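You operate a simulated robot arm through the tools that you are given. There is no shell and no other tool.

Carry out the task below with a simulated robot arm. There is one attempt and no reset: what you move stays moved.

## Task
Put things in order on the open cabinet top. At the end: the blue tulip glass stands where the small white spool stood; the cream tall standing pack stands where the blue tulip glass stood; the white linseed oil bottle stands where the small red spool stood; the small red spool stands on top of the green dessert glass; the small white spool stands on top of the clear dessert glass; whatever was shut is shut again. Leave all else as you found it, and nothing knocked over.

The check looks at the end state, three seconds after you hand in, the way a careful person would. Anything else that was tipped, shoved, dropped, spilled or broken makes it a failure.

## Robot
A 6-joint arm with a two-finger parallel gripper, fixed in place. Base frame: the origin is at the foot of the arm, x ahead of it, y to its left, z up; the work surface is at about z = 860. Lengths are in mm, angles in rad, forces in N, time in s.
With the tool pointing down near the work surface it reaches from about 360 to 760 mm from the base axis. Its first joint turns from -1.152 to 1.152 rad. Payload 2.45 kg.
Tool frame: the origin (TCP) lies between the finger pads and is the grasp point; the fingertips stand 24 mm ahead of it; z points along the fingers, y is the line along which they close. The gripper opens to 68 mm. The fingers are 17 mm wide and 10 mm thick; the gripper's body (40 by 70 mm) begins 41 mm behind the TCP.
Orientation is that of the tool frame in the base frame, as a unit quaternion [w, x, y, z]. With the fingers straight down and closing along the base's y, the tool's x points along the base's -x, its y along +y and its z along -z.

## Interface
- The arm moves only by the tool step_arm. Its argument "targets" is one flat list of numbers, 7 for each row, row after row: the gripper command, from -1 (fully open) to 1 (shut), values between in proportion, then the shift along the tool's x, y, z in mm, then the turn, a rotation vector about the tool's x, y, z in rad. In form: [jaw, x, y, z, wx, wy, wz, jaw, x, y, z, wx, wy, wz, ...]. A call has 1 to 20 rows; each row shifts and turns the commanded pose from where the row before left it, along the tool's axes as they then stand. Rows are played at 5 a second. More than 50 mm and 0.15 rad between two rows, or a gripper value outside its range, and nothing of the call is played. A pose out of reach is approached as far as the arm can. The call stops where the force on the tool passes 40 N (or 10 N more than at its start, if that is more) or the arm is blocked; 0.2 s more then pass. The fingers move at their own pace (about 108 mm/s each) and stop on an object; they squeeze with about 24 N. The grip force told is the motor's: it shows also when the fingers shut on nothing. Time passes only in rows, and 0.2 s behind the last, so rows that do not move let the fingers close. It gives the time, the measured TCP pose, the force on the tool (base axes), the opening and the grip force at its end, in the units of the frame above (readings bear some noise), with the torque about the TCP (base axes, N m) and any sound that the robot's microphone picked up, and new pictures: "views" is both (left out), scene, wrist or none.
- Cameras (640 x 400 px; columns grow to the right, rows downward): "scene" is fixed at [159, 425.8, 1460.5]; the picture's right is [-0.80, -0.60, 0.00], its down [-0.41, 0.54, -0.74] and it looks along [0.44, -0.59, -0.68] (base axes); focal length 362 px, centre (320, 200). "wrist" rides on the gripper at [84, 11, -75] in the tool frame; the picture's right is [-0.13, 0.99, 0.00], its down [-0.60, -0.08, -0.79] and it looks along [-0.79, -0.10, 0.61] (tool axes); focal length 251 px, centre (320, 200). There is no depth. A picture from a camera that has moved, and an enlarged one, comes with that camera's place and axes in the base frame and with its lens. The place of the scene camera against the robot may be out by one fixed shift of up to 18 mm in any direction.
- inspect(camera, box): a new picture of the part [left, top, right, bottom] of that camera's present view, enlarged. It takes no simulated time.
- close_job(): hands the job in; it is judged then, once.

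Nothing tells you positions but the pictures and the camera data. Unless the task says otherwise, let go and move clear before handing in.

The tools are called after "Emit:" as name(argument=value, ...) on one line, values as JSON. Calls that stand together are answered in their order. step_arm: Moves the arm, as the interface text tells. Its arguments: {"type":"object","properties":{"targets":{"type":"array","items":{"type":"number"}},"views":{"type":"string","enum":["both","scene","wrist","none"]}},"required":["targets"]} The other tools are called the same way: inspect (camera, box) takes an enlarged picture of a part of a camera's view; close_job () hands the job in.

At the start:

```text
time_s: 0.0
tool_pos: [417.5, 125.2, 1134.9]
tool_rot: [-0.001, 0.001, 1.0, 0.0]
wrist_force: [0.4, -0.2, -0.6]
torque: [-0.03, 0.01, 0.03]
grip_width: 68.2
gripper_force: 0.2
```

scene: 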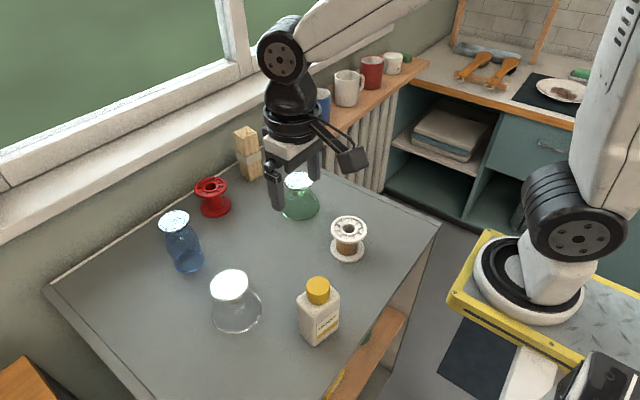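
wrist: 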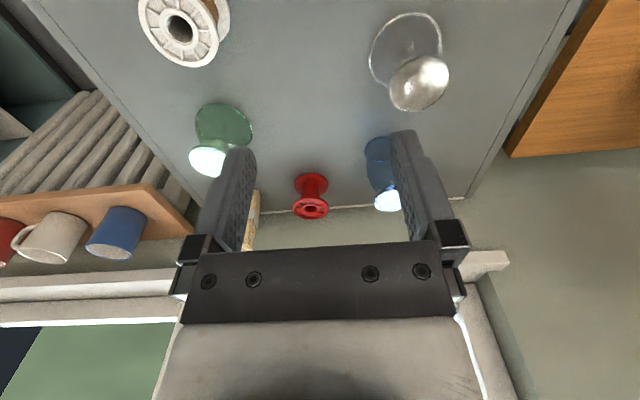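

I see the cabinet top with the red spool, blue tulip glass, green and clear dessert glasses, white spool, oil bottle, and the cream pack by the window. I'll look closer before moving anything.

Emit:
inspect(camera="scene", box=[140, 110, 300, 210])

Emit:
inspect(camera="scene", box=[140, 190, 300, 350])

Emit:
inspect(camera="scene", box=[260, 180, 420, 360])

Emit:
inspect(camera="wrist", box=[120, 0, 480, 240])

Emit:
inspect(camera="scene", box=[300, 240, 480, 400])

```text
4.00 times, centred on (220, 160) of scene
camera zoom: at [159.0, 425.8, 1460.5], right [-0.8, -0.6, 0.0], down [-0.41, 0.54, -0.74], along [0.44, -0.59, -0.68], focal length 1448 px, centre (720, 360)
```

zoom: 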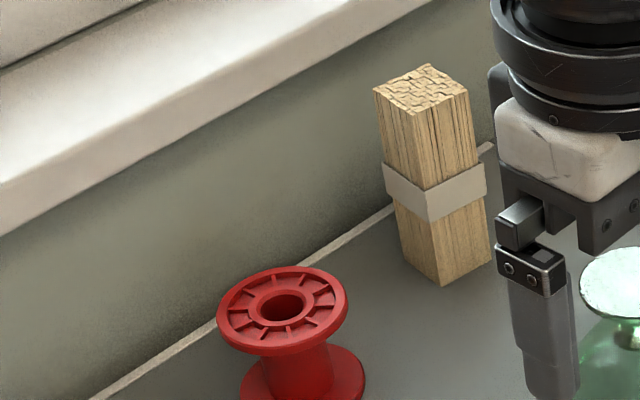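

```text
2.50 times, centred on (220, 270) of scene
camera zoom: at [159.0, 425.8, 1460.5], right [-0.8, -0.6, 0.0], down [-0.41, 0.54, -0.74], along [0.44, -0.59, -0.68], focal length 905 px, centre (570, 25)
```

zoom: 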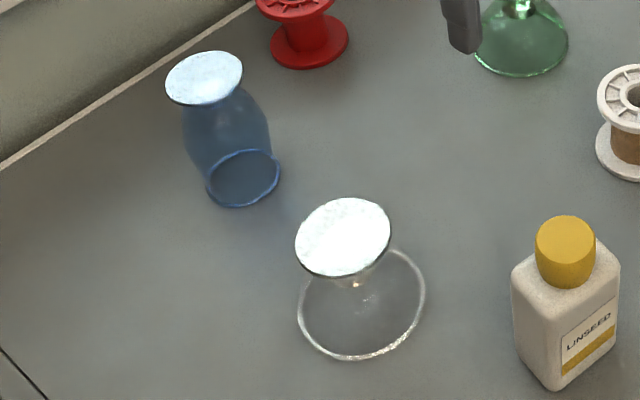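

```text
2.22 times, centred on (340, 270) of scene
camera zoom: at [159.0, 425.8, 1460.5], right [-0.8, -0.6, 0.0], down [-0.41, 0.54, -0.74], along [0.44, -0.59, -0.68], focal length 804 px, centre (276, 44)
```

zoom: 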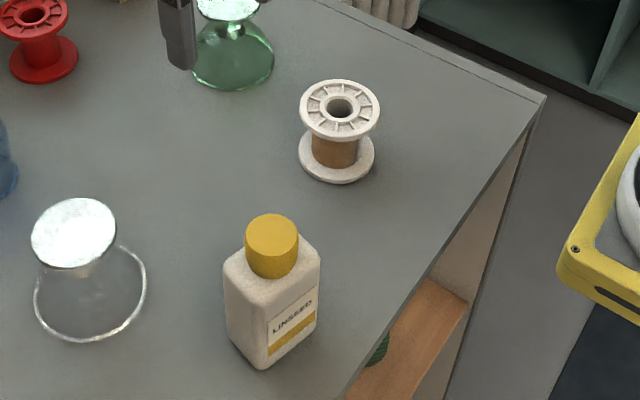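

```text
1.67 times, centred on (300, 120) of wrist
camera zoom: at [333.0, 136.0, 1211.1], right [0.13, 0.99, 0.0], down [0.6, -0.08, 0.79], along [0.79, -0.1, -0.61], focal length 419 px, centre (353, 333)
```

zoom: 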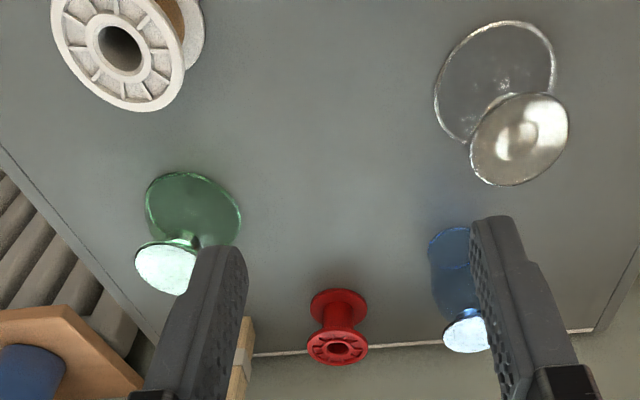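

```text
2.50 times, centred on (390, 320) of scene
camera zoom: at [159.0, 425.8, 1460.5], right [-0.8, -0.6, 0.0], down [-0.41, 0.54, -0.74], along [0.44, -0.59, -0.68], focal length 905 px, centre (145, -100)
```

zoom: 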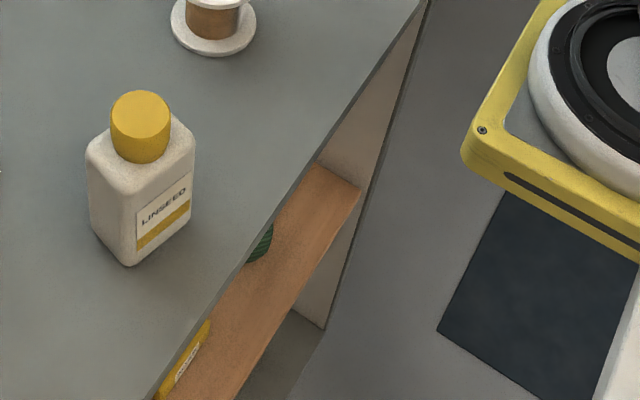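

The glasses stand upside down: a round foot is on top and the rim is below. The spool flanges look about 73 mm wide, so they won't fit the gripper from above and I'll have to grip their cores from the side. First I'll move the arm over the right side for a second wrist view.

Emit:
step_arm(targets=[-1, 25, -40, -10, 0, 0, 0, -1, 25, -40, -10, 0, 0, 0, -1, 20, -40, -10, 0, 0, 0, -1, 0, -35, 0, 0, 0, 0], views="both")

```text
time_s: 1.0
tool_pos: [360.0, -30.1, 1160.2]
tool_rot: [0.0, 0.0, 1.0, 0.0]
wrist_force: [0.3, 0.7, 0.1]
torque: [-0.04, 0.0, -0.01]
grip_width: 67.9
gripper_force: 0.0
out of reach, approached as far as the arm can: row 3
camera wrist: at [273.9, -18.3, 1234.9], right [0.13, 0.99, 0.0], down [0.6, -0.08, 0.79], along [0.79, -0.1, -0.61], focal length 251 px, centre (320, 200)
```

scene: 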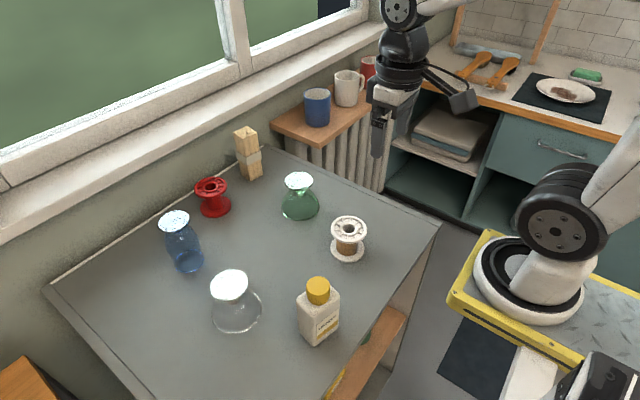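
wrist: 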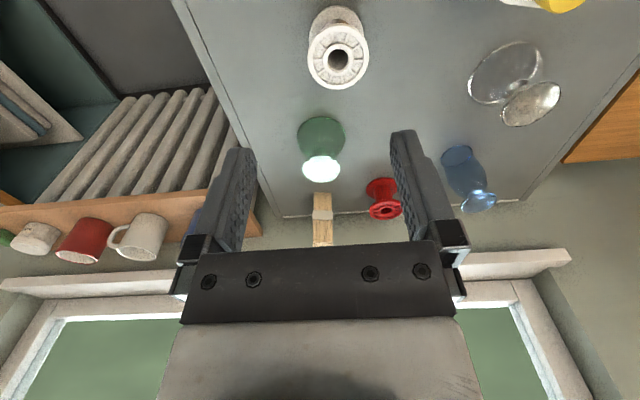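

All the objects show in this wrist view. I'll enlarge it to measure them.

Emit:
inspect(camera="wrist", box=[270, 0, 430, 100])

Emit:
inspect(camera="wrist", box=[270, 100, 430, 250])

Emit:
inspect(camera="wrist", box=[420, 20, 600, 230])

Emit:
inspect(camera="scene", box=[200, 110, 360, 230])

```text
4.00 times, centred on (350, 50) of wrist
camera zoom: at [273.9, -18.3, 1234.9], right [0.13, 0.99, 0.0], down [0.6, -0.08, 0.79], along [0.79, -0.1, -0.61], focal length 1006 px, centre (200, 800)
```

zoom: 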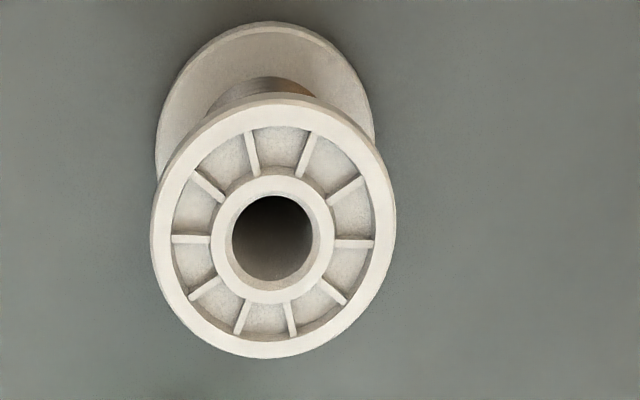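

```text
2.67 times, centred on (350, 175) of wrist
camera zoom: at [273.9, -18.3, 1234.9], right [0.13, 0.99, 0.0], down [0.6, -0.08, 0.79], along [0.79, -0.1, -0.61], focal length 670 px, centre (240, 267)
```

zoom: 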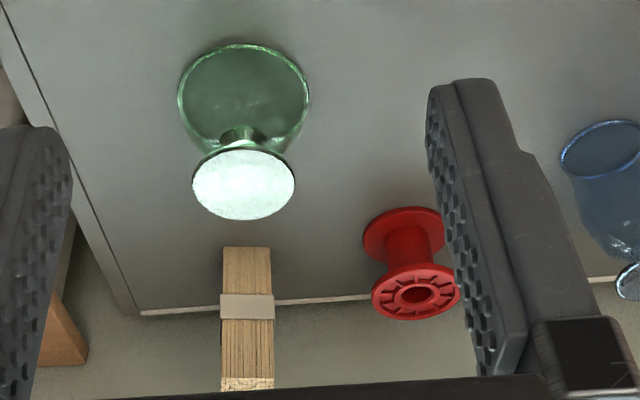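

```text
1.90 times, centred on (510, 125) of wrist
camera zoom: at [273.9, -18.3, 1234.9], right [0.13, 0.99, 0.0], down [0.6, -0.08, 0.79], along [0.79, -0.1, -0.61], focal length 479 px, centre (-42, 343)
```

zoom: 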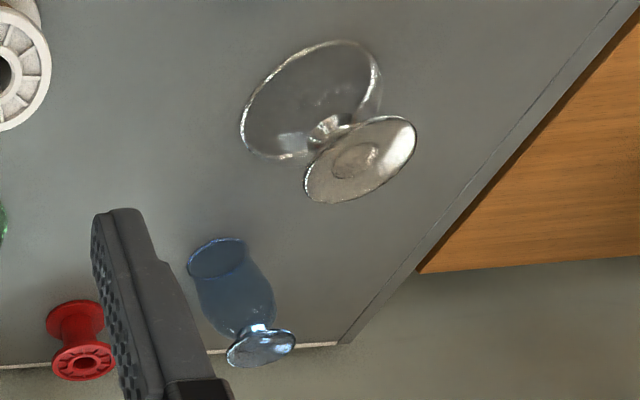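

```text
3.33 times, centred on (280, 170) of scene
camera zoom: at [159.0, 425.8, 1460.5], right [-0.8, -0.6, 0.0], down [-0.41, 0.54, -0.74], along [0.44, -0.59, -0.68], focal length 1206 px, centre (453, 300)
```

zoom: 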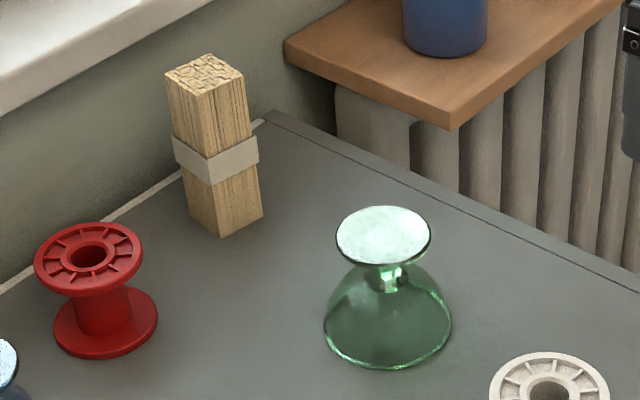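

The wrist views put the objects near these positions (mm):

| Object | x, y | Top z |
|---|---|---|
| White spool | 404, -14 | 928 |
| Clear glass | 486, 228 | 942 |
| Green glass | 562, -54 | about 945 |
| Red spool | 722, 65 | about 925 |
| Blue glass | 648, 206 | 977 |
| Pack | 751, -73 | about 985 |

Next I'll turn the tool a quarter turn so it can reach the white spool's core from the right, with the camera on top.

Emit:
step_arm(targets=[-1, -44, 0, 0, 0, 0, 0, -1, 0, -50, 0, 0, 0, 0, -1, 0, 0, 0, 0, 0, 0.1428, -1, 0, 0, 0, 0, 0, 0.1428, -1, 0, 0, 0, 0, 0, 0.1428, -1, 0, 0, 0, 0, 0, 0.1428, -1, 0, 0, 0, 0, 0, 0.1428, -1, 0, 0, 0, 0, 0, 0.1428, -1, 0, 0, 0, 0, 0, 0.1428, -1, 0, 0, 0, 0, 0, 0.1428, -1, 0, 0, 0, 0, 0, 0.1428, -1, 0, 0, 0, 0, 0, 0.1428, -1, 0, 0, 0, 0, 0, 0.1428], views="both")

```text
time_s: 3.8
tool_pos: [403.1, -80.9, 1159.1]
tool_rot: [0.0, 0.708, 0.706, 0.001]
wrist_force: [-0.6, 0.5, 0.2]
torque: [-0.02, -0.02, -0.01]
grip_width: 68.2
gripper_force: 0.0
camera wrist: at [414.6, 4.0, 1235.3], right [0.99, -0.13, 0.0], down [-0.08, -0.6, 0.79], along [-0.1, -0.79, -0.61], focal length 251 px, centre (320, 200)
```

scene: 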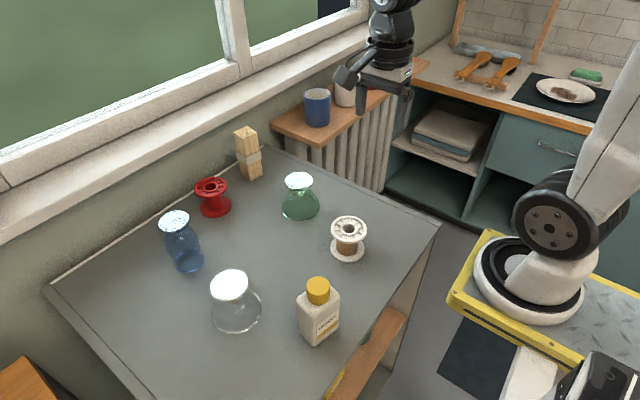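
wrist: 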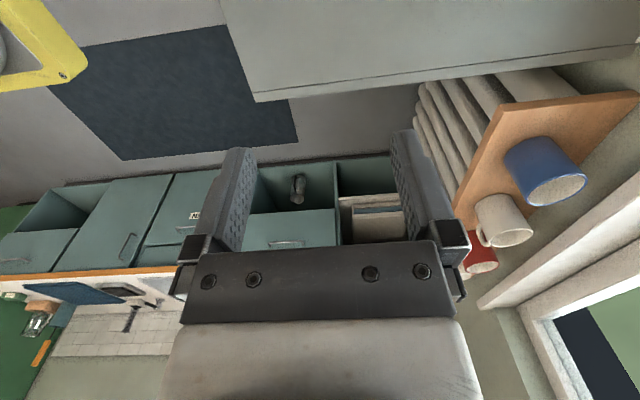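

The quarter turn went well. Now I'll tilt the tool towards +y, which brings the camera up on top.

Emit:
step_arm(targets=[-1, -20, 0, 0, 0, 0.1418, 0, -1, 0, 0, 0, 0, 0.1418, 0, -1, 0, 0, 0, 0, 0.1418, 0, -1, 0, 0, 0, 0, 0.1418, 0, -1, 0, 0, 0, 0, 0.1418, 0, -1, 0, 0, 0, 0, 0.1418, 0, -1, 0, 0, 0, 0, 0.1418, 0, -1, 0, 0, 0, 0, 0.1418, 0], views="both")

```text
time_s: 5.6
tool_pos: [405.5, -102.3, 1160.8]
tool_rot: [-0.38, 0.596, 0.596, 0.381]
wrist_force: [0.1, -0.4, -0.2]
torque: [0.0, 0.0, -0.02]
grip_width: 67.9
gripper_force: 0.2
camera wrist: at [415.6, -132.4, 1269.0], right [0.99, -0.05, -0.12], down [-0.08, -0.97, -0.21], along [-0.1, 0.22, -0.97], focal length 251 px, centre (320, 200)
```

scene: 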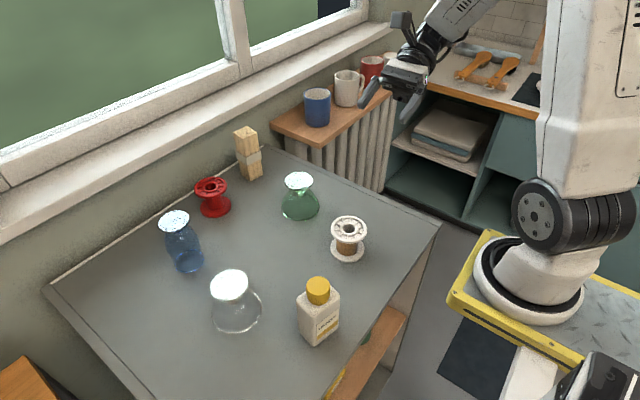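
wrist: 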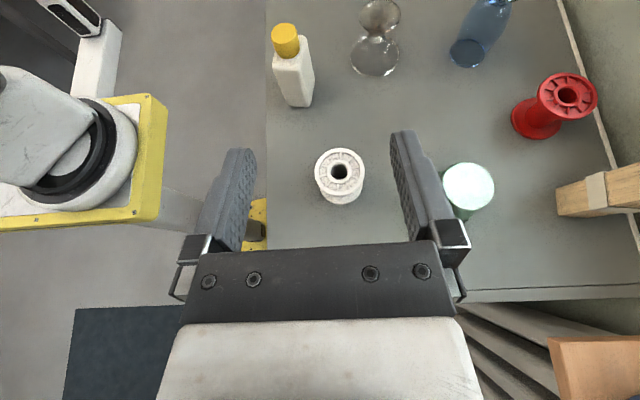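

The side pose works, and the camera now looks almost straight down. The white spool's axis is near (407, -15), so I'll come down to a standoff to its right.

Emit:
step_arm(targets=[-1, -34, 0.2, 17.7, 0, 0, 0, -1, -34, 0.2, 17.7, 0, 0, 0, -1, -34, 0.2, 17.7, 0, 0, 0, -1, -34, 0.2, 17.7, 0, 0, 0, -1, -34, 0.2, 17.7, 0, 0, 0], views="both")

Emit:
inspect(camera="wrist", box=[240, 60, 440, 260])

```text
time_s: 6.8
tool_pos: [408.4, -92.1, 970.7]
tool_rot: [-0.379, 0.597, 0.596, 0.38]
wrist_force: [-0.4, -0.1, 0.5]
torque: [-0.01, -0.04, 0.02]
grip_width: 68.1
gripper_force: 0.0
camera wrist: at [418.5, -124.4, 1079.1], right [0.99, -0.05, -0.12], down [-0.08, -0.97, -0.21], along [-0.1, 0.22, -0.97], focal length 251 px, centre (320, 200)
```

scene: 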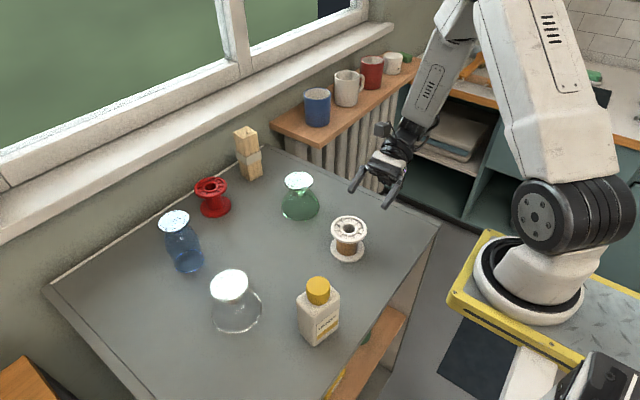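
wrist: 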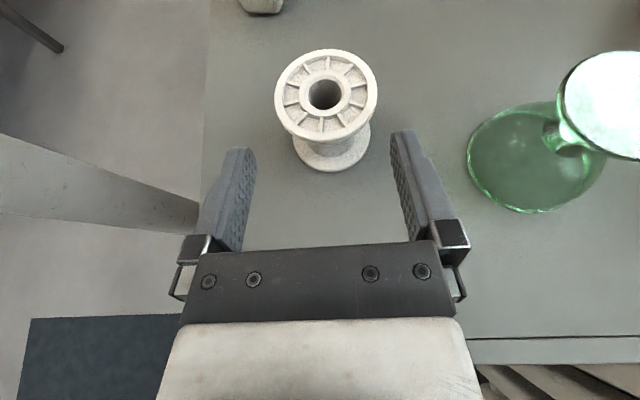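

```text
2.00 times, centred on (340, 160) of wrist
camera zoom: at [418.5, -124.4, 1079.1], right [0.99, -0.05, -0.12], down [-0.08, -0.97, -0.21], along [-0.1, 0.22, -0.97], focal length 503 px, centre (280, 280)
```

zoom: 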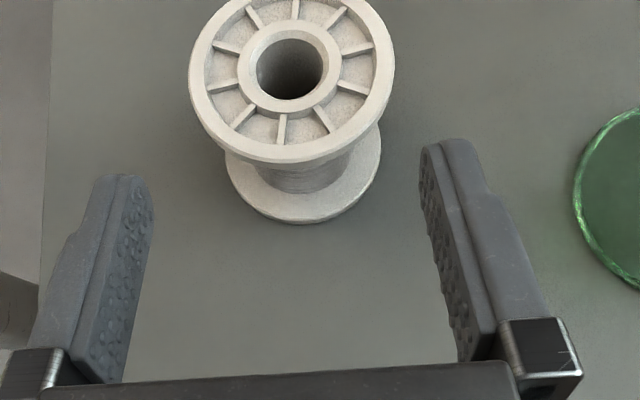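

The close view puts the white spool at about (410, -18.5), with a flange around 71 mm across. I'll lower to core height and slide the open fingers around it, then check before I close.

Emit:
step_arm(targets=[-1, -21, 0.9, 10, 0, 0, 0, -1, -21, 0.9, 10, 0, 0, 0, -1, 0, 0, 20, 0, 0, 0, -1, 0, 0, 20, 0, 0, 0, -1, 0, 0, 18, 0, 0, 0, -1, 0, 0, 16.5, 0, 0, 0], views="both")

Emit:
inspect(camera="scene", box=[280, 160, 440, 280])

```text
time_s: 8.2
tool_pos: [409.4, -24.7, 891.9]
tool_rot: [-0.38, 0.596, 0.598, 0.379]
wrist_force: [-0.7, -0.2, -0.8]
torque: [0.02, 0.04, 0.0]
grip_width: 68.0
gripper_force: 0.0
camera wrist: at [418.6, -56.4, 999.0], right [0.99, -0.05, -0.12], down [-0.08, -0.97, -0.21], along [-0.1, 0.22, -0.97], focal length 251 px, centre (320, 200)
```

scene: 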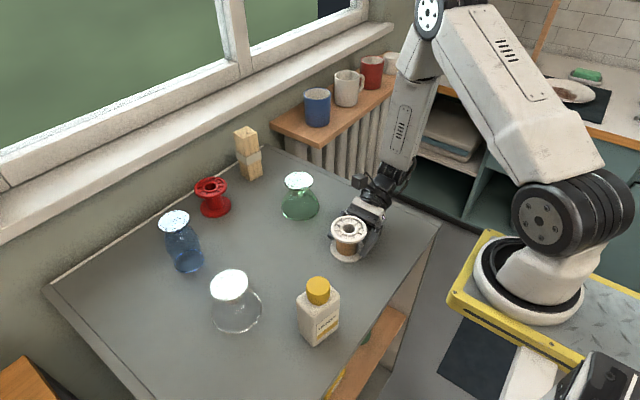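
wrist: 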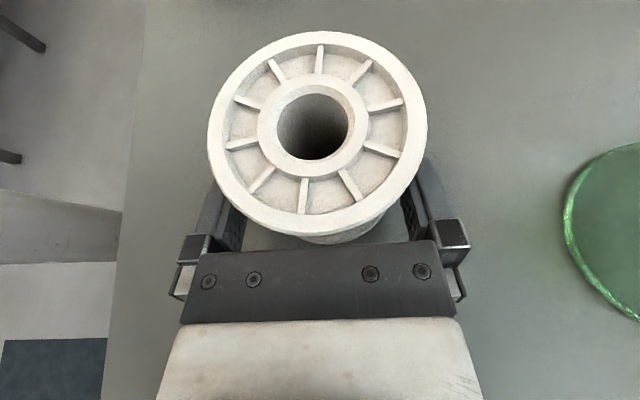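

```text
3.33 times, centred on (360, 220) of scene
camera zoom: at [159.0, 425.8, 1460.5], right [-0.8, -0.6, 0.0], down [-0.41, 0.54, -0.74], along [0.44, -0.59, -0.68], focal length 1206 px, centre (187, 133)
```

zoom: 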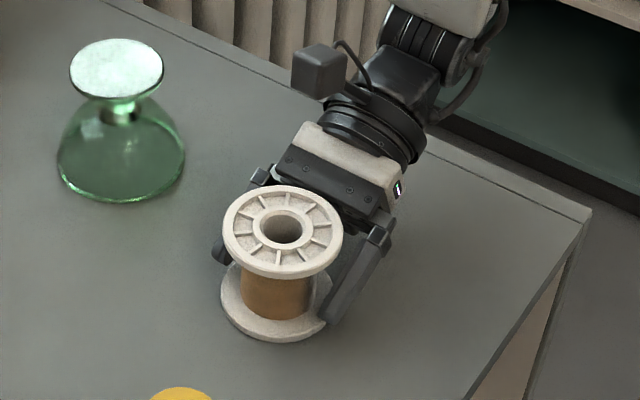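

The fingers straddle the core with no contact force, so I'll close now.

Emit:
step_arm(targets=[1, 0, 0, 0, 0, 0, 0, 1, 0, 0, 0, 0, 0, 0, 1, 0, 0, 0, 0, 0, 0], views="both")

```text
time_s: 9.0
tool_pos: [408.1, -25.4, 891.1]
tool_rot: [-0.38, 0.597, 0.597, 0.379]
wrist_force: [-0.9, -0.2, 0.3]
torque: [-0.05, 0.01, 0.02]
grip_width: 42.6
gripper_force: 24.1
camera wrist: at [418.5, -56.6, 999.1], right [0.99, -0.05, -0.12], down [-0.08, -0.97, -0.21], along [-0.1, 0.22, -0.97], focal length 251 px, centre (320, 200)
```

scene: 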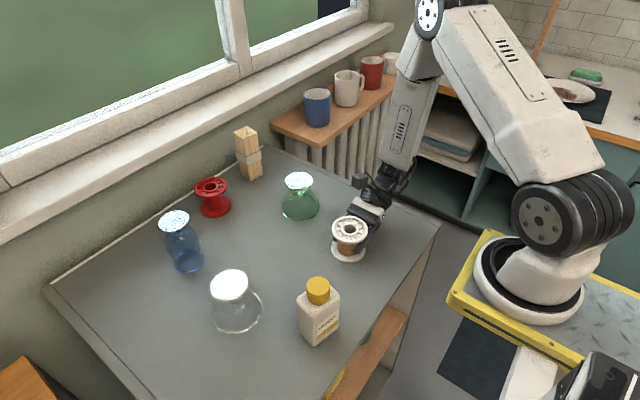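
wrist: 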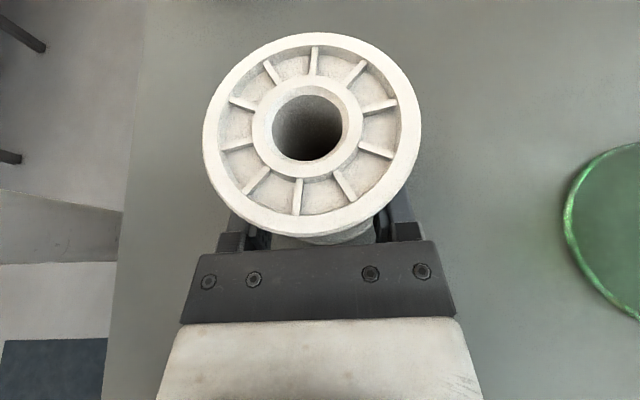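

The core is gripped at 42.6 mm with 24 N. I'll lift, then move to a spot where I can measure the clear glass past the held spool.

Emit:
step_arm(targets=[1, 18.1, 0, -8.5, 0, 0, 0, 1, 27.2, 0, -12.7, 0, 0, 0, 1, 27.2, 0, -12.7, 0, 0, 0, 1, 27.2, 0, -12.7, 0, 0, 0, 1, 27.2, 0, -12.7, 0, 0, 0, 1, 27.2, 0, -12.7, 0, 0, 0, 1, 27.2, 0, -12.7, 0, 0, 0], views="both")

```text
time_s: 10.6
tool_pos: [406.4, -23.9, 1091.9]
tool_rot: [-0.38, 0.596, 0.597, 0.379]
wrist_force: [0.1, 0.2, -1.3]
torque: [0.0, -0.02, -0.03]
grip_width: 42.2
gripper_force: 24.1
camera wrist: at [417.5, -56.1, 1200.8], right [0.99, -0.05, -0.12], down [-0.08, -0.97, -0.21], along [-0.1, 0.22, -0.97], focal length 251 px, centre (320, 200)
```

scene: 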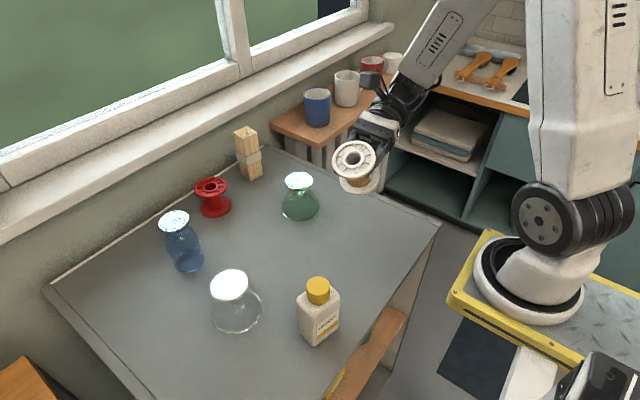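
wrist: 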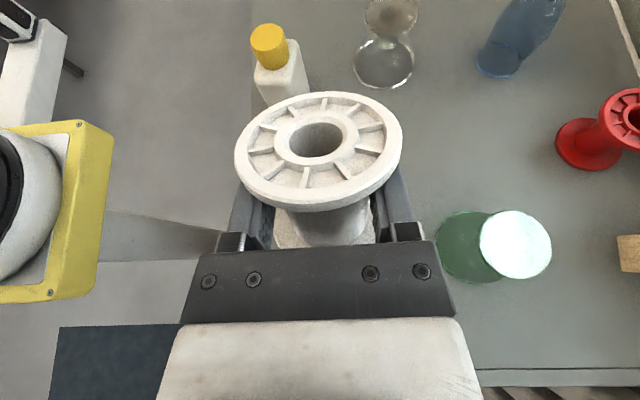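

The spool seems to have tilted about the closing axis during the lift. I'll look closer before going on.

Emit:
inspect(camera="scene", box=[300, 80, 460, 200])

Emit:
inspect(camera="wrist", box=[200, 0, 440, 260])

```text
3.33 times, centred on (380, 140) of scene
camera zoom: at [159.0, 425.8, 1460.5], right [-0.8, -0.6, 0.0], down [-0.41, 0.54, -0.74], along [0.44, -0.59, -0.68], focal length 1206 px, centre (120, 400)
```

zoom: 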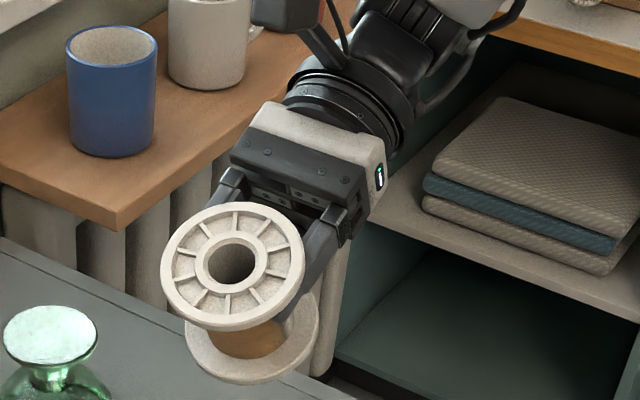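

```text
1.54 times, centred on (320, 130) of wrist
camera zoom: at [417.5, -56.1, 1200.8], right [0.99, -0.05, -0.12], down [-0.08, -0.97, -0.21], along [-0.1, 0.22, -0.97], focal length 387 px, centre (320, 308)
```

zoom: 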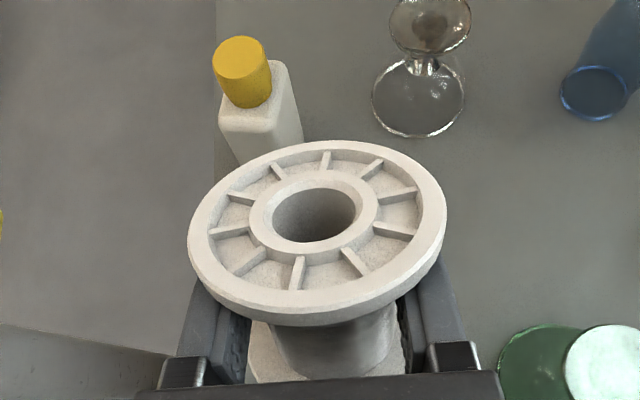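

The spool has tipped forward about 24°, so its axis now lies about along the tool's x. I'll wait a moment to see if it's stable or still turning.

Emit:
step_arm(targets=[1, 0, 0, 0, 0, 0, 0, 1, 0, 0, 0, 0, 0, 0], views="wrist")

Emit:
inspect(camera="wrist", box=[200, 0, 440, 260])

```text
time_s: 11.2
tool_pos: [406.7, -25.4, 1092.2]
tool_rot: [-0.38, 0.596, 0.596, 0.38]
wrist_force: [-0.2, 0.8, -0.5]
torque: [-0.01, 0.01, 0.0]
grip_width: 42.2
gripper_force: 23.8
camera wrist: at [417.6, -56.2, 1200.7], right [0.99, -0.05, -0.12], down [-0.08, -0.97, -0.21], along [-0.1, 0.22, -0.97], focal length 251 px, centre (320, 200)
```

wrist: 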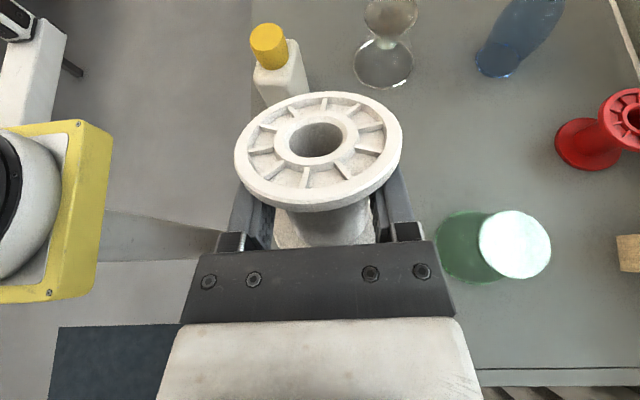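

```text
1.54 times, centred on (320, 130) of wrist
camera zoom: at [417.6, -56.2, 1200.7], right [0.99, -0.05, -0.12], down [-0.08, -0.97, -0.21], along [-0.1, 0.22, -0.97], focal length 387 px, centre (320, 308)
```

zoom: 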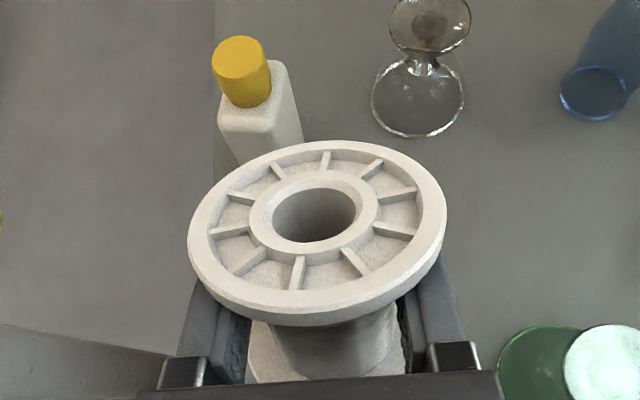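

The spool is stable. Its top flange has settled flush on top of the two fingers, so it hangs tilted by the same amount as the tool. If I level the tool to horizontal, the spool will stand upright.

Emit:
step_arm(targets=[1, 0, 0, 0, 0, 0.109, 0, 1, 0, 0, 0, 0, 0.109, 0, 1, 0, 0, 0, 0, 0.109, 0, 1, 0, 0, 0, 0, 0.109, 0, 1, 0, 0, 0, 0, 0, 0], views="both")

Emit:
inspect(camera="scene", box=[300, 80, 460, 200])

```text
time_s: 12.4
tool_pos: [407.7, -24.0, 1091.6]
tool_rot: [-0.5, 0.501, 0.5, 0.5]
wrist_force: [-0.4, 0.6, -0.7]
torque: [-0.05, 0.04, -0.01]
grip_width: 42.1
gripper_force: 23.8
camera wrist: at [418.4, -98.7, 1176.2], right [0.99, 0.0, -0.13], down [-0.08, -0.79, -0.6], along [-0.1, 0.61, -0.79], focal length 251 px, centre (320, 200)
```

scene: 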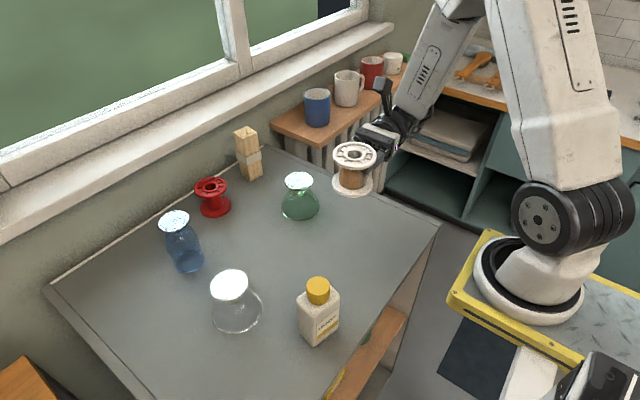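
wrist: 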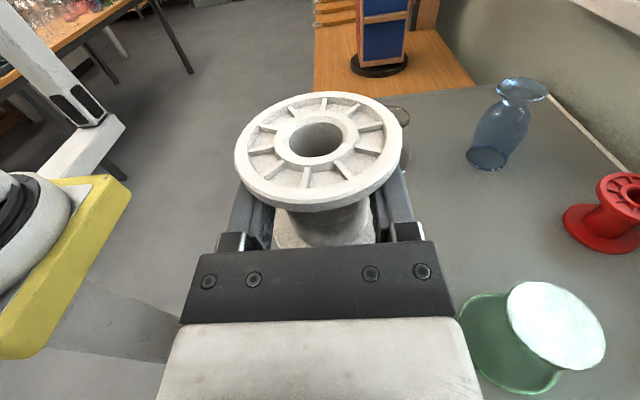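

```text
3.33 times, centred on (380, 140) of scene
camera zoom: at [159.0, 425.8, 1460.5], right [-0.8, -0.6, 0.0], down [-0.41, 0.54, -0.74], along [0.44, -0.59, -0.68], focal length 1206 px, centre (120, 400)
```

zoom: 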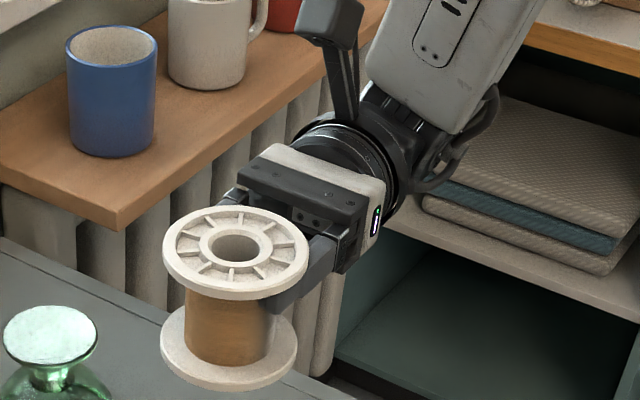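

The spool now hangs upright. I'll lower straight down at this spot so the clear glass shows above the spool in the wrist view.

Emit:
step_arm(targets=[1, -30, 0, 0, 0, 0, 0, 1, -30, 0, 0, 0, 0, 0, 1, -30, 0, 0, 0, 0, 0], views="both")

Emit:
inspect(camera="wrist", box=[320, 0, 480, 120])

Emit:
inspect(camera="wrist", box=[430, 60, 640, 260])

Emit:
inspect(camera="wrist", box=[430, 200, 640, 400])

```text
time_s: 13.2
tool_pos: [406.7, -24.3, 998.9]
tool_rot: [0.5, -0.5, -0.5, -0.5]
wrist_force: [0.2, 0.6, -1.0]
torque: [0.02, -0.01, 0.0]
grip_width: 41.9
gripper_force: 24.4
camera wrist: at [417.5, -97.6, 1082.9], right [0.99, 0.0, -0.13], down [-0.08, -0.79, -0.6], along [-0.1, 0.61, -0.79], focal length 251 px, centre (320, 200)
```

scene: 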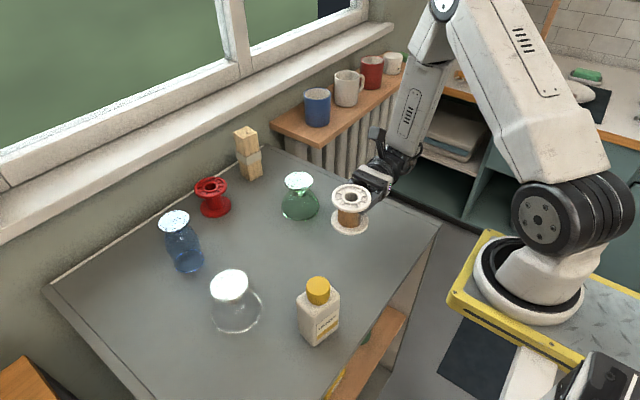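
wrist: 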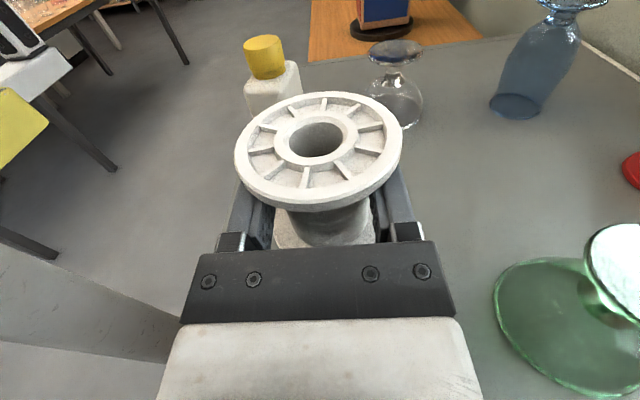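

```text
3.33 times, centred on (400, 60) of wrist
camera zoom: at [417.5, -97.6, 1082.9], right [0.99, 0.0, -0.13], down [-0.08, -0.79, -0.6], along [-0.1, 0.61, -0.79], focal length 838 px, centre (53, 667)
```

zoom: 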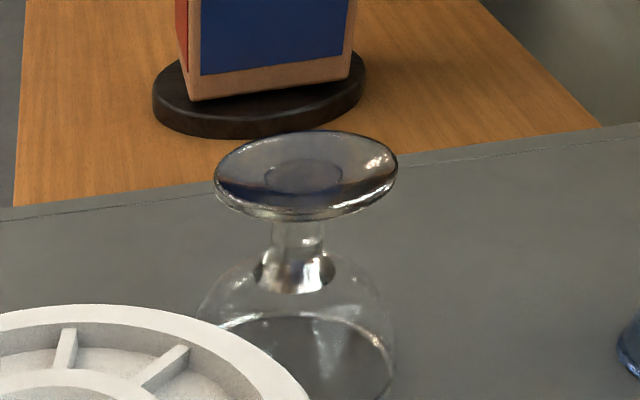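

```text
2.00 times, centred on (535, 160) of wrist
camera zoom: at [417.5, -97.6, 1082.9], right [0.99, 0.0, -0.13], down [-0.08, -0.79, -0.6], along [-0.1, 0.61, -0.79], focal length 503 px, centre (-110, 280)
```

zoom: 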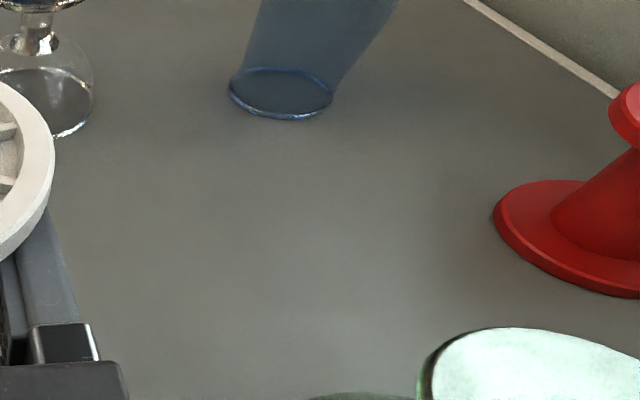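

```text
2.00 times, centred on (535, 300) of wrist
camera zoom: at [417.5, -97.6, 1082.9], right [0.99, 0.0, -0.13], down [-0.08, -0.79, -0.6], along [-0.1, 0.61, -0.79], focal length 503 px, centre (-110, 0)
```

zoom: 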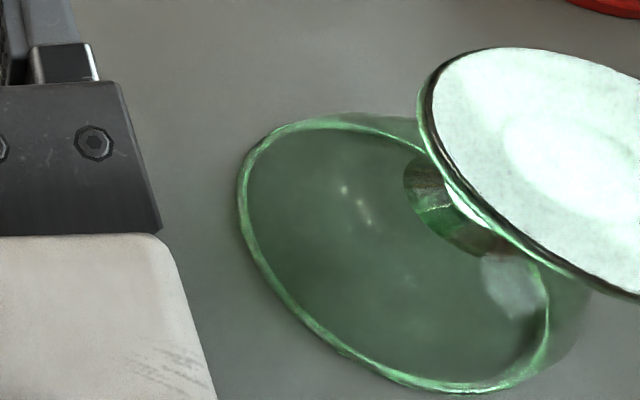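

The clear glass's foot centre comes out near (490.5, 227). I'll rise a little and bring the spool over it.

Emit:
step_arm(targets=[1, 20, 0, 0, 0, 0, 0, 1, 20, 0, 0, 0, 0, 0, 1, 0, 10.34, 30.4, 0, 0, 0, 1, 0, 10.34, 30.4, 0, 0, 0, 1, 0, 10.34, 30.4, 0, 0, 0, 1, 0, 10.34, 30.4, 0, 0, 0, 1, 0, 10.34, 30.4, 0, 0, 0, 1, 0, 10.34, 30.4, 0, 0, 0, 1, 0, 10.34, 30.4, 0, 0, 0, 1, 0, 10.34, 30.4, 0, 0, 0, 1, 0, 0, 0, 0, 0, 0], views="both")

Emit:
inspect(camera="scene", box=[160, 200, 320, 350])

Emit:
inspect(camera="wrist", box=[200, 60, 440, 260])

```text
time_s: 15.6
tool_pos: [488.1, 219.2, 1037.3]
tool_rot: [-0.501, 0.5, 0.501, 0.499]
wrist_force: [0.6, -0.6, -0.9]
torque: [0.0, 0.0, -0.02]
grip_width: 41.9
gripper_force: 24.4
camera wrist: at [497.9, 143.9, 1122.0], right [0.99, 0.0, -0.13], down [-0.08, -0.79, -0.6], along [-0.1, 0.61, -0.79], focal length 251 px, centre (320, 200)
```

scene: 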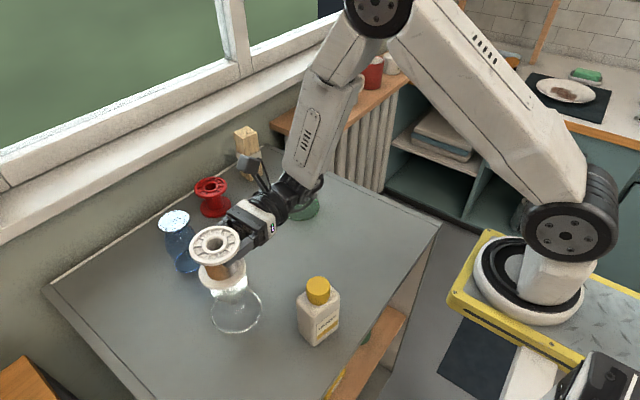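
wrist: 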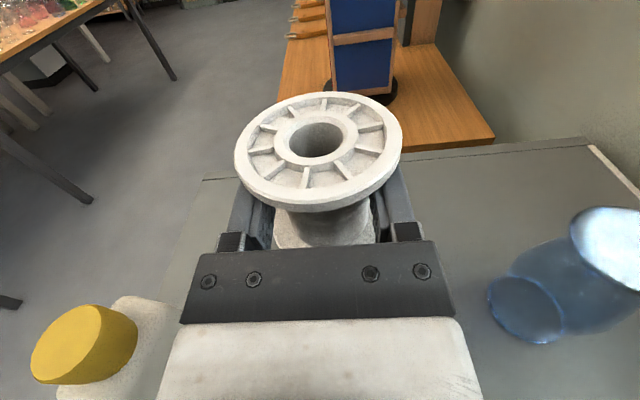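

```text
2.67 times, centred on (240, 275) of scene
camera zoom: at [159.0, 425.9, 1460.5], right [-0.8, -0.6, 0.0], down [-0.41, 0.54, -0.74], along [0.44, -0.59, -0.68], focal length 965 px, centre (533, 0)
```

zoom: 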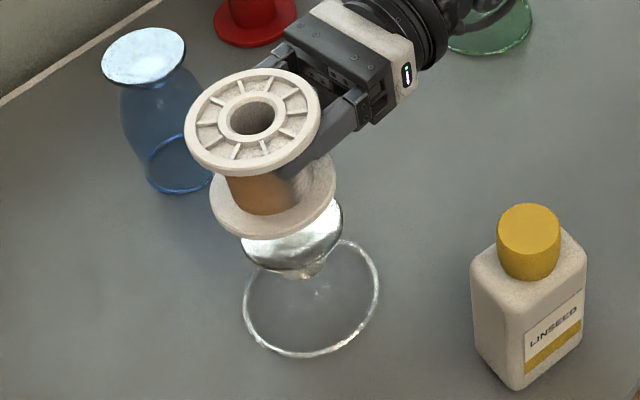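

```text
2.00 times, centred on (320, 160) of wrist
camera zoom: at [497.9, 143.9, 1122.0], right [0.99, 0.0, -0.13], down [-0.08, -0.79, -0.6], along [-0.1, 0.61, -0.79], focal length 503 px, centre (320, 280)
```

zoom: 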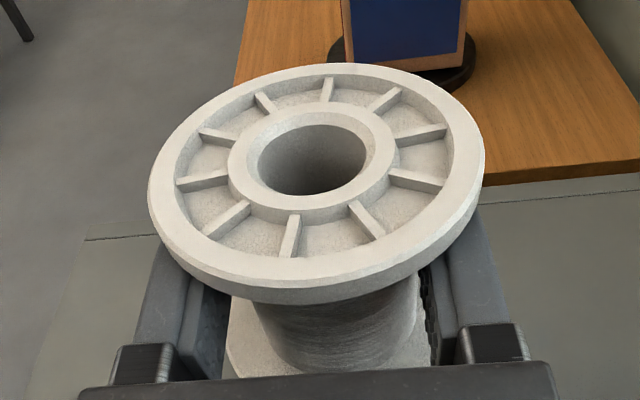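

The spool is over the glass. I'll lower to about 10 mm above the foot and check centring in the scene view.

Emit:
step_arm(targets=[1, -15, 0, 0, 0, 0, 0, 1, -13, 0, 0, 0, 0, 0, 1, 0, 0, 0, 0, 0, 0], views="none")

Emit:
inspect(camera="scene", box=[190, 220, 290, 340])

```text
time_s: 16.4
tool_pos: [489.0, 219.6, 1013.1]
tool_rot: [-0.5, 0.5, 0.499, 0.501]
wrist_force: [-0.3, -0.4, -0.5]
torque: [-0.01, 0.0, 0.02]
grip_width: 42.2
gripper_force: 23.7
```

```text
3.33 times, centred on (240, 280) of scene
camera zoom: at [159.0, 425.8, 1460.5], right [-0.8, -0.6, 0.0], down [-0.41, 0.54, -0.74], along [0.44, -0.59, -0.68], focal length 1206 px, centre (587, -67)
```

zoom: 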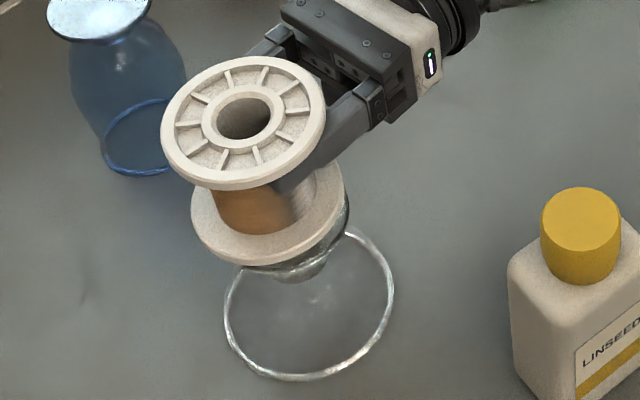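

I'll zoom in further to compare the spool's base and the glass foot.

Emit:
inspect(camera="scene", box=[200, 240, 264, 280])

Emit:
inspect(camera="scene", box=[190, 260, 270, 320])

```text
10.00 times, centred on (232, 260) of scene
camera zoom: at [159.0, 425.8, 1460.5], right [-0.8, -0.6, 0.0], down [-0.41, 0.54, -0.74], along [0.44, -0.59, -0.68], focal length 3619 px, centre (1200, -400)
```

zoom: 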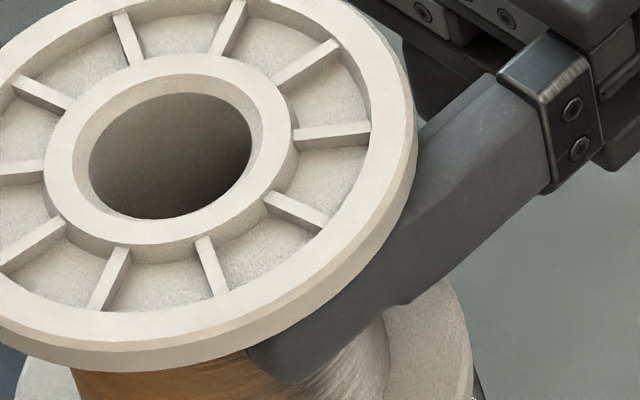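

```text
6.67 times, centred on (230, 290) of scene
camera zoom: at [159.0, 425.8, 1460.5], right [-0.8, -0.6, 0.0], down [-0.41, 0.54, -0.74], along [0.44, -0.59, -0.68], focal length 2413 px, centre (920, -400)
```

zoom: 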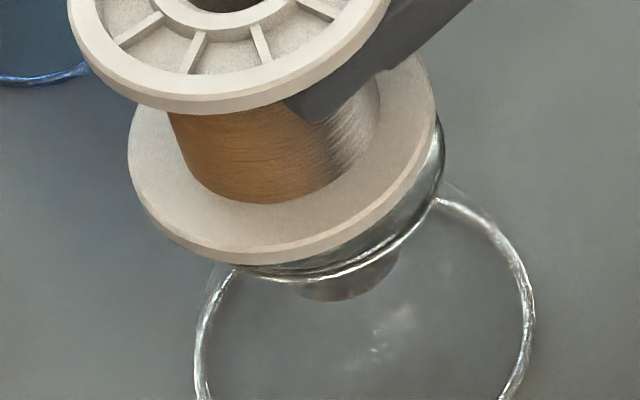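

The spool's base sits about 6 mm left of the foot centre in the picture. I'll shift it by (-4, -4.5) mm and lower gently.

Emit:
step_arm(targets=[1, 0, -4, -4.5, 0, 0, 0, 1, -3, 0, 0, 0, 0, 0, 1, -3, 0, 0, 0, 0, 0, 1, -3, 0, 0, 0, 0, 0, 1, 0, 0, 0, 0, 0, 0], views="none")

Emit:
inspect(camera="scene", box=[190, 260, 270, 320])

```text
time_s: 17.6
tool_pos: [484.7, 215.4, 1002.8]
tool_rot: [-0.5, 0.5, 0.5, 0.5]
wrist_force: [-0.1, 0.2, -1.6]
torque: [0.0, 0.03, 0.02]
grip_width: 42.0
gripper_force: 23.9
```

```text
6.67 times, centred on (230, 290) of scene
camera zoom: at [159.0, 425.8, 1460.5], right [-0.8, -0.6, 0.0], down [-0.41, 0.54, -0.74], along [0.44, -0.59, -0.68], focal length 2413 px, centre (920, -400)
```

zoom: 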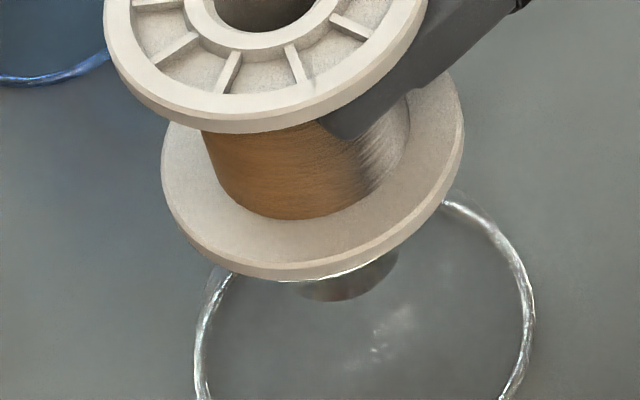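

It's well centred in the picture now. I'll lower in small steps until it touches.

Emit:
step_arm(targets=[1, -2, 0, 0, 0, 0, 0, 1, -2, 0, 0, 0, 0, 0, 1, 0, 0, 0, 0, 0, 0], views="none")

Emit:
inspect(camera="scene", box=[190, 260, 270, 320])

```text
time_s: 18.4
tool_pos: [484.4, 215.5, 1001.1]
tool_rot: [0.501, -0.499, -0.5, -0.5]
wrist_force: [0.0, 0.2, -1.3]
torque: [-0.02, 0.01, -0.04]
grip_width: 42.0
gripper_force: 23.8
```

```text
6.67 times, centred on (230, 290) of scene
camera zoom: at [159.0, 425.8, 1460.5], right [-0.8, -0.6, 0.0], down [-0.41, 0.54, -0.74], along [0.44, -0.59, -0.68], focal length 2413 px, centre (920, -400)
```

zoom: 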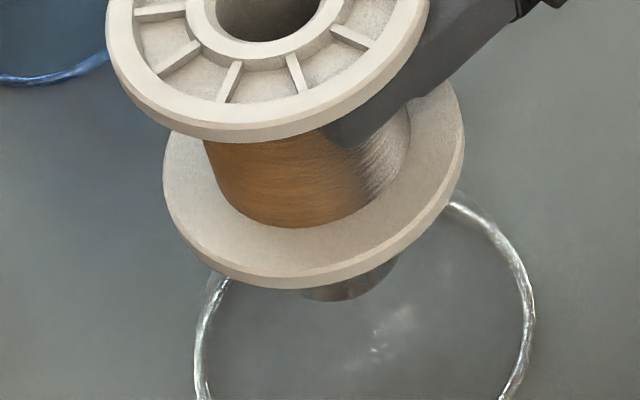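

Emit:
step_arm(targets=[1, -2, 0, 0, 0, 0, 0, 1, -2, 0, 0, 0, 0, 0, 1, 0, 0, 0, 0, 0, 0], views="none")

Emit:
inspect(camera="scene", box=[190, 260, 270, 320])

```text
time_s: 19.2
tool_pos: [484.4, 214.5, 996.5]
tool_rot: [0.501, -0.499, -0.5, -0.5]
wrist_force: [-0.7, 0.6, -1.8]
torque: [-0.01, 0.03, 0.0]
grip_width: 42.0
gripper_force: 24.4
```

```text
6.67 times, centred on (230, 290) of scene
camera zoom: at [159.0, 425.8, 1460.5], right [-0.8, -0.6, 0.0], down [-0.41, 0.54, -0.74], along [0.44, -0.59, -0.68], focal length 2413 px, centre (920, -400)
```

zoom: 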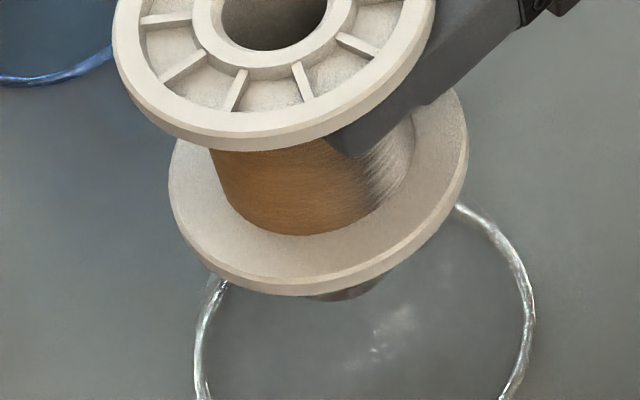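

Emit:
step_arm(targets=[1, -2, 0, 0, 0, 0, 0, 1, 0, 0, 0, 0, 0, 0], views="none")

Emit:
step_arm(targets=[1, -2, 0, 0, 0, 0, 0, 1, 0, 0, 0, 0, 0, 0], views="none")

Emit:
inspect(camera="scene", box=[190, 260, 270, 320])

```text
time_s: 19.8
tool_pos: [484.4, 214.9, 993.2]
tool_rot: [-0.5, 0.5, 0.5, 0.5]
wrist_force: [0.1, 0.8, -1.3]
torque: [0.01, -0.02, 0.01]
grip_width: 42.2
gripper_force: 24.6
```

```text
time_s: 20.4
tool_pos: [484.6, 213.8, 993.8]
tool_rot: [-0.5, 0.498, 0.5, 0.502]
wrist_force: [-0.7, -2.3, 17.5]
torque: [0.52, 0.06, 0.03]
grip_width: 42.3
gripper_force: 23.8
```

```text
6.67 times, centred on (230, 290) of scene
camera zoom: at [158.7, 425.6, 1460.6], right [-0.8, -0.6, 0.0], down [-0.41, 0.54, -0.74], along [0.44, -0.59, -0.68], focal length 2413 px, centre (920, -400)
```

zoom: 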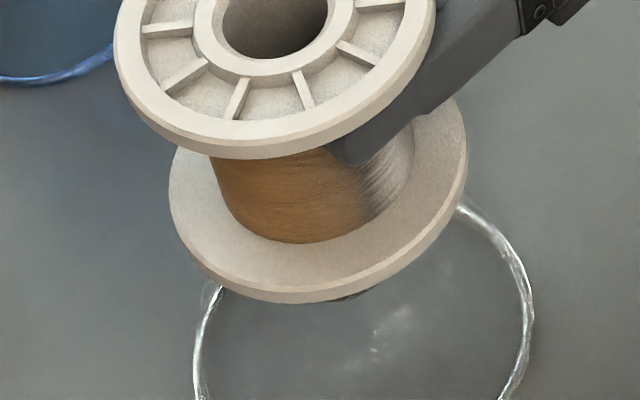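

Contact: 17 N upward, and the spool rests on the foot within about 4 mm of centre. I'll ease off 1 mm before letting go.

Emit:
step_arm(targets=[1, 1, 0, 0, 0, 0, 0, 1, 0, 0, 0, 0, 0, 0], views="wrist")

```text
time_s: 21.0
tool_pos: [485.1, 214.3, 991.6]
tool_rot: [-0.499, 0.5, 0.5, 0.501]
wrist_force: [1.9, 2.8, 11.1]
torque: [0.67, -0.17, -0.07]
grip_width: 42.2
gripper_force: 23.7
camera wrist: at [495.1, 140.1, 1077.8], right [0.99, 0.0, -0.13], down [-0.08, -0.79, -0.6], along [-0.1, 0.61, -0.79], focal length 251 px, centre (320, 200)
```

wrist: 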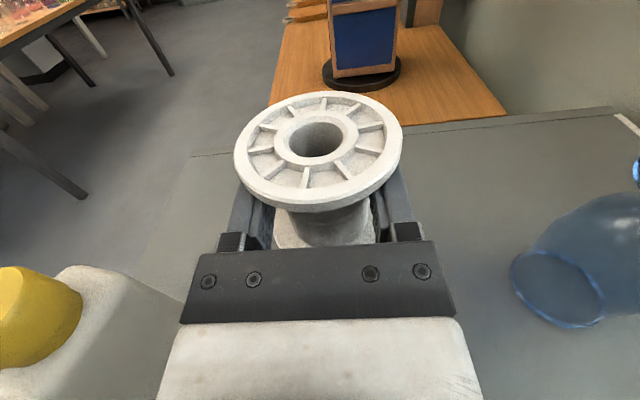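

Emit:
step_arm(targets=[1, 1, 0, 0, 0, 0, 0, 1, 0, 0, 0, 0, 0, 0], views="none")

```text
time_s: 21.6
tool_pos: [483.4, 214.1, 994.0]
tool_rot: [-0.5, 0.5, 0.5, 0.5]
wrist_force: [1.9, -0.2, 4.4]
torque: [0.19, -0.13, -0.11]
grip_width: 42.1
gripper_force: 23.3
```

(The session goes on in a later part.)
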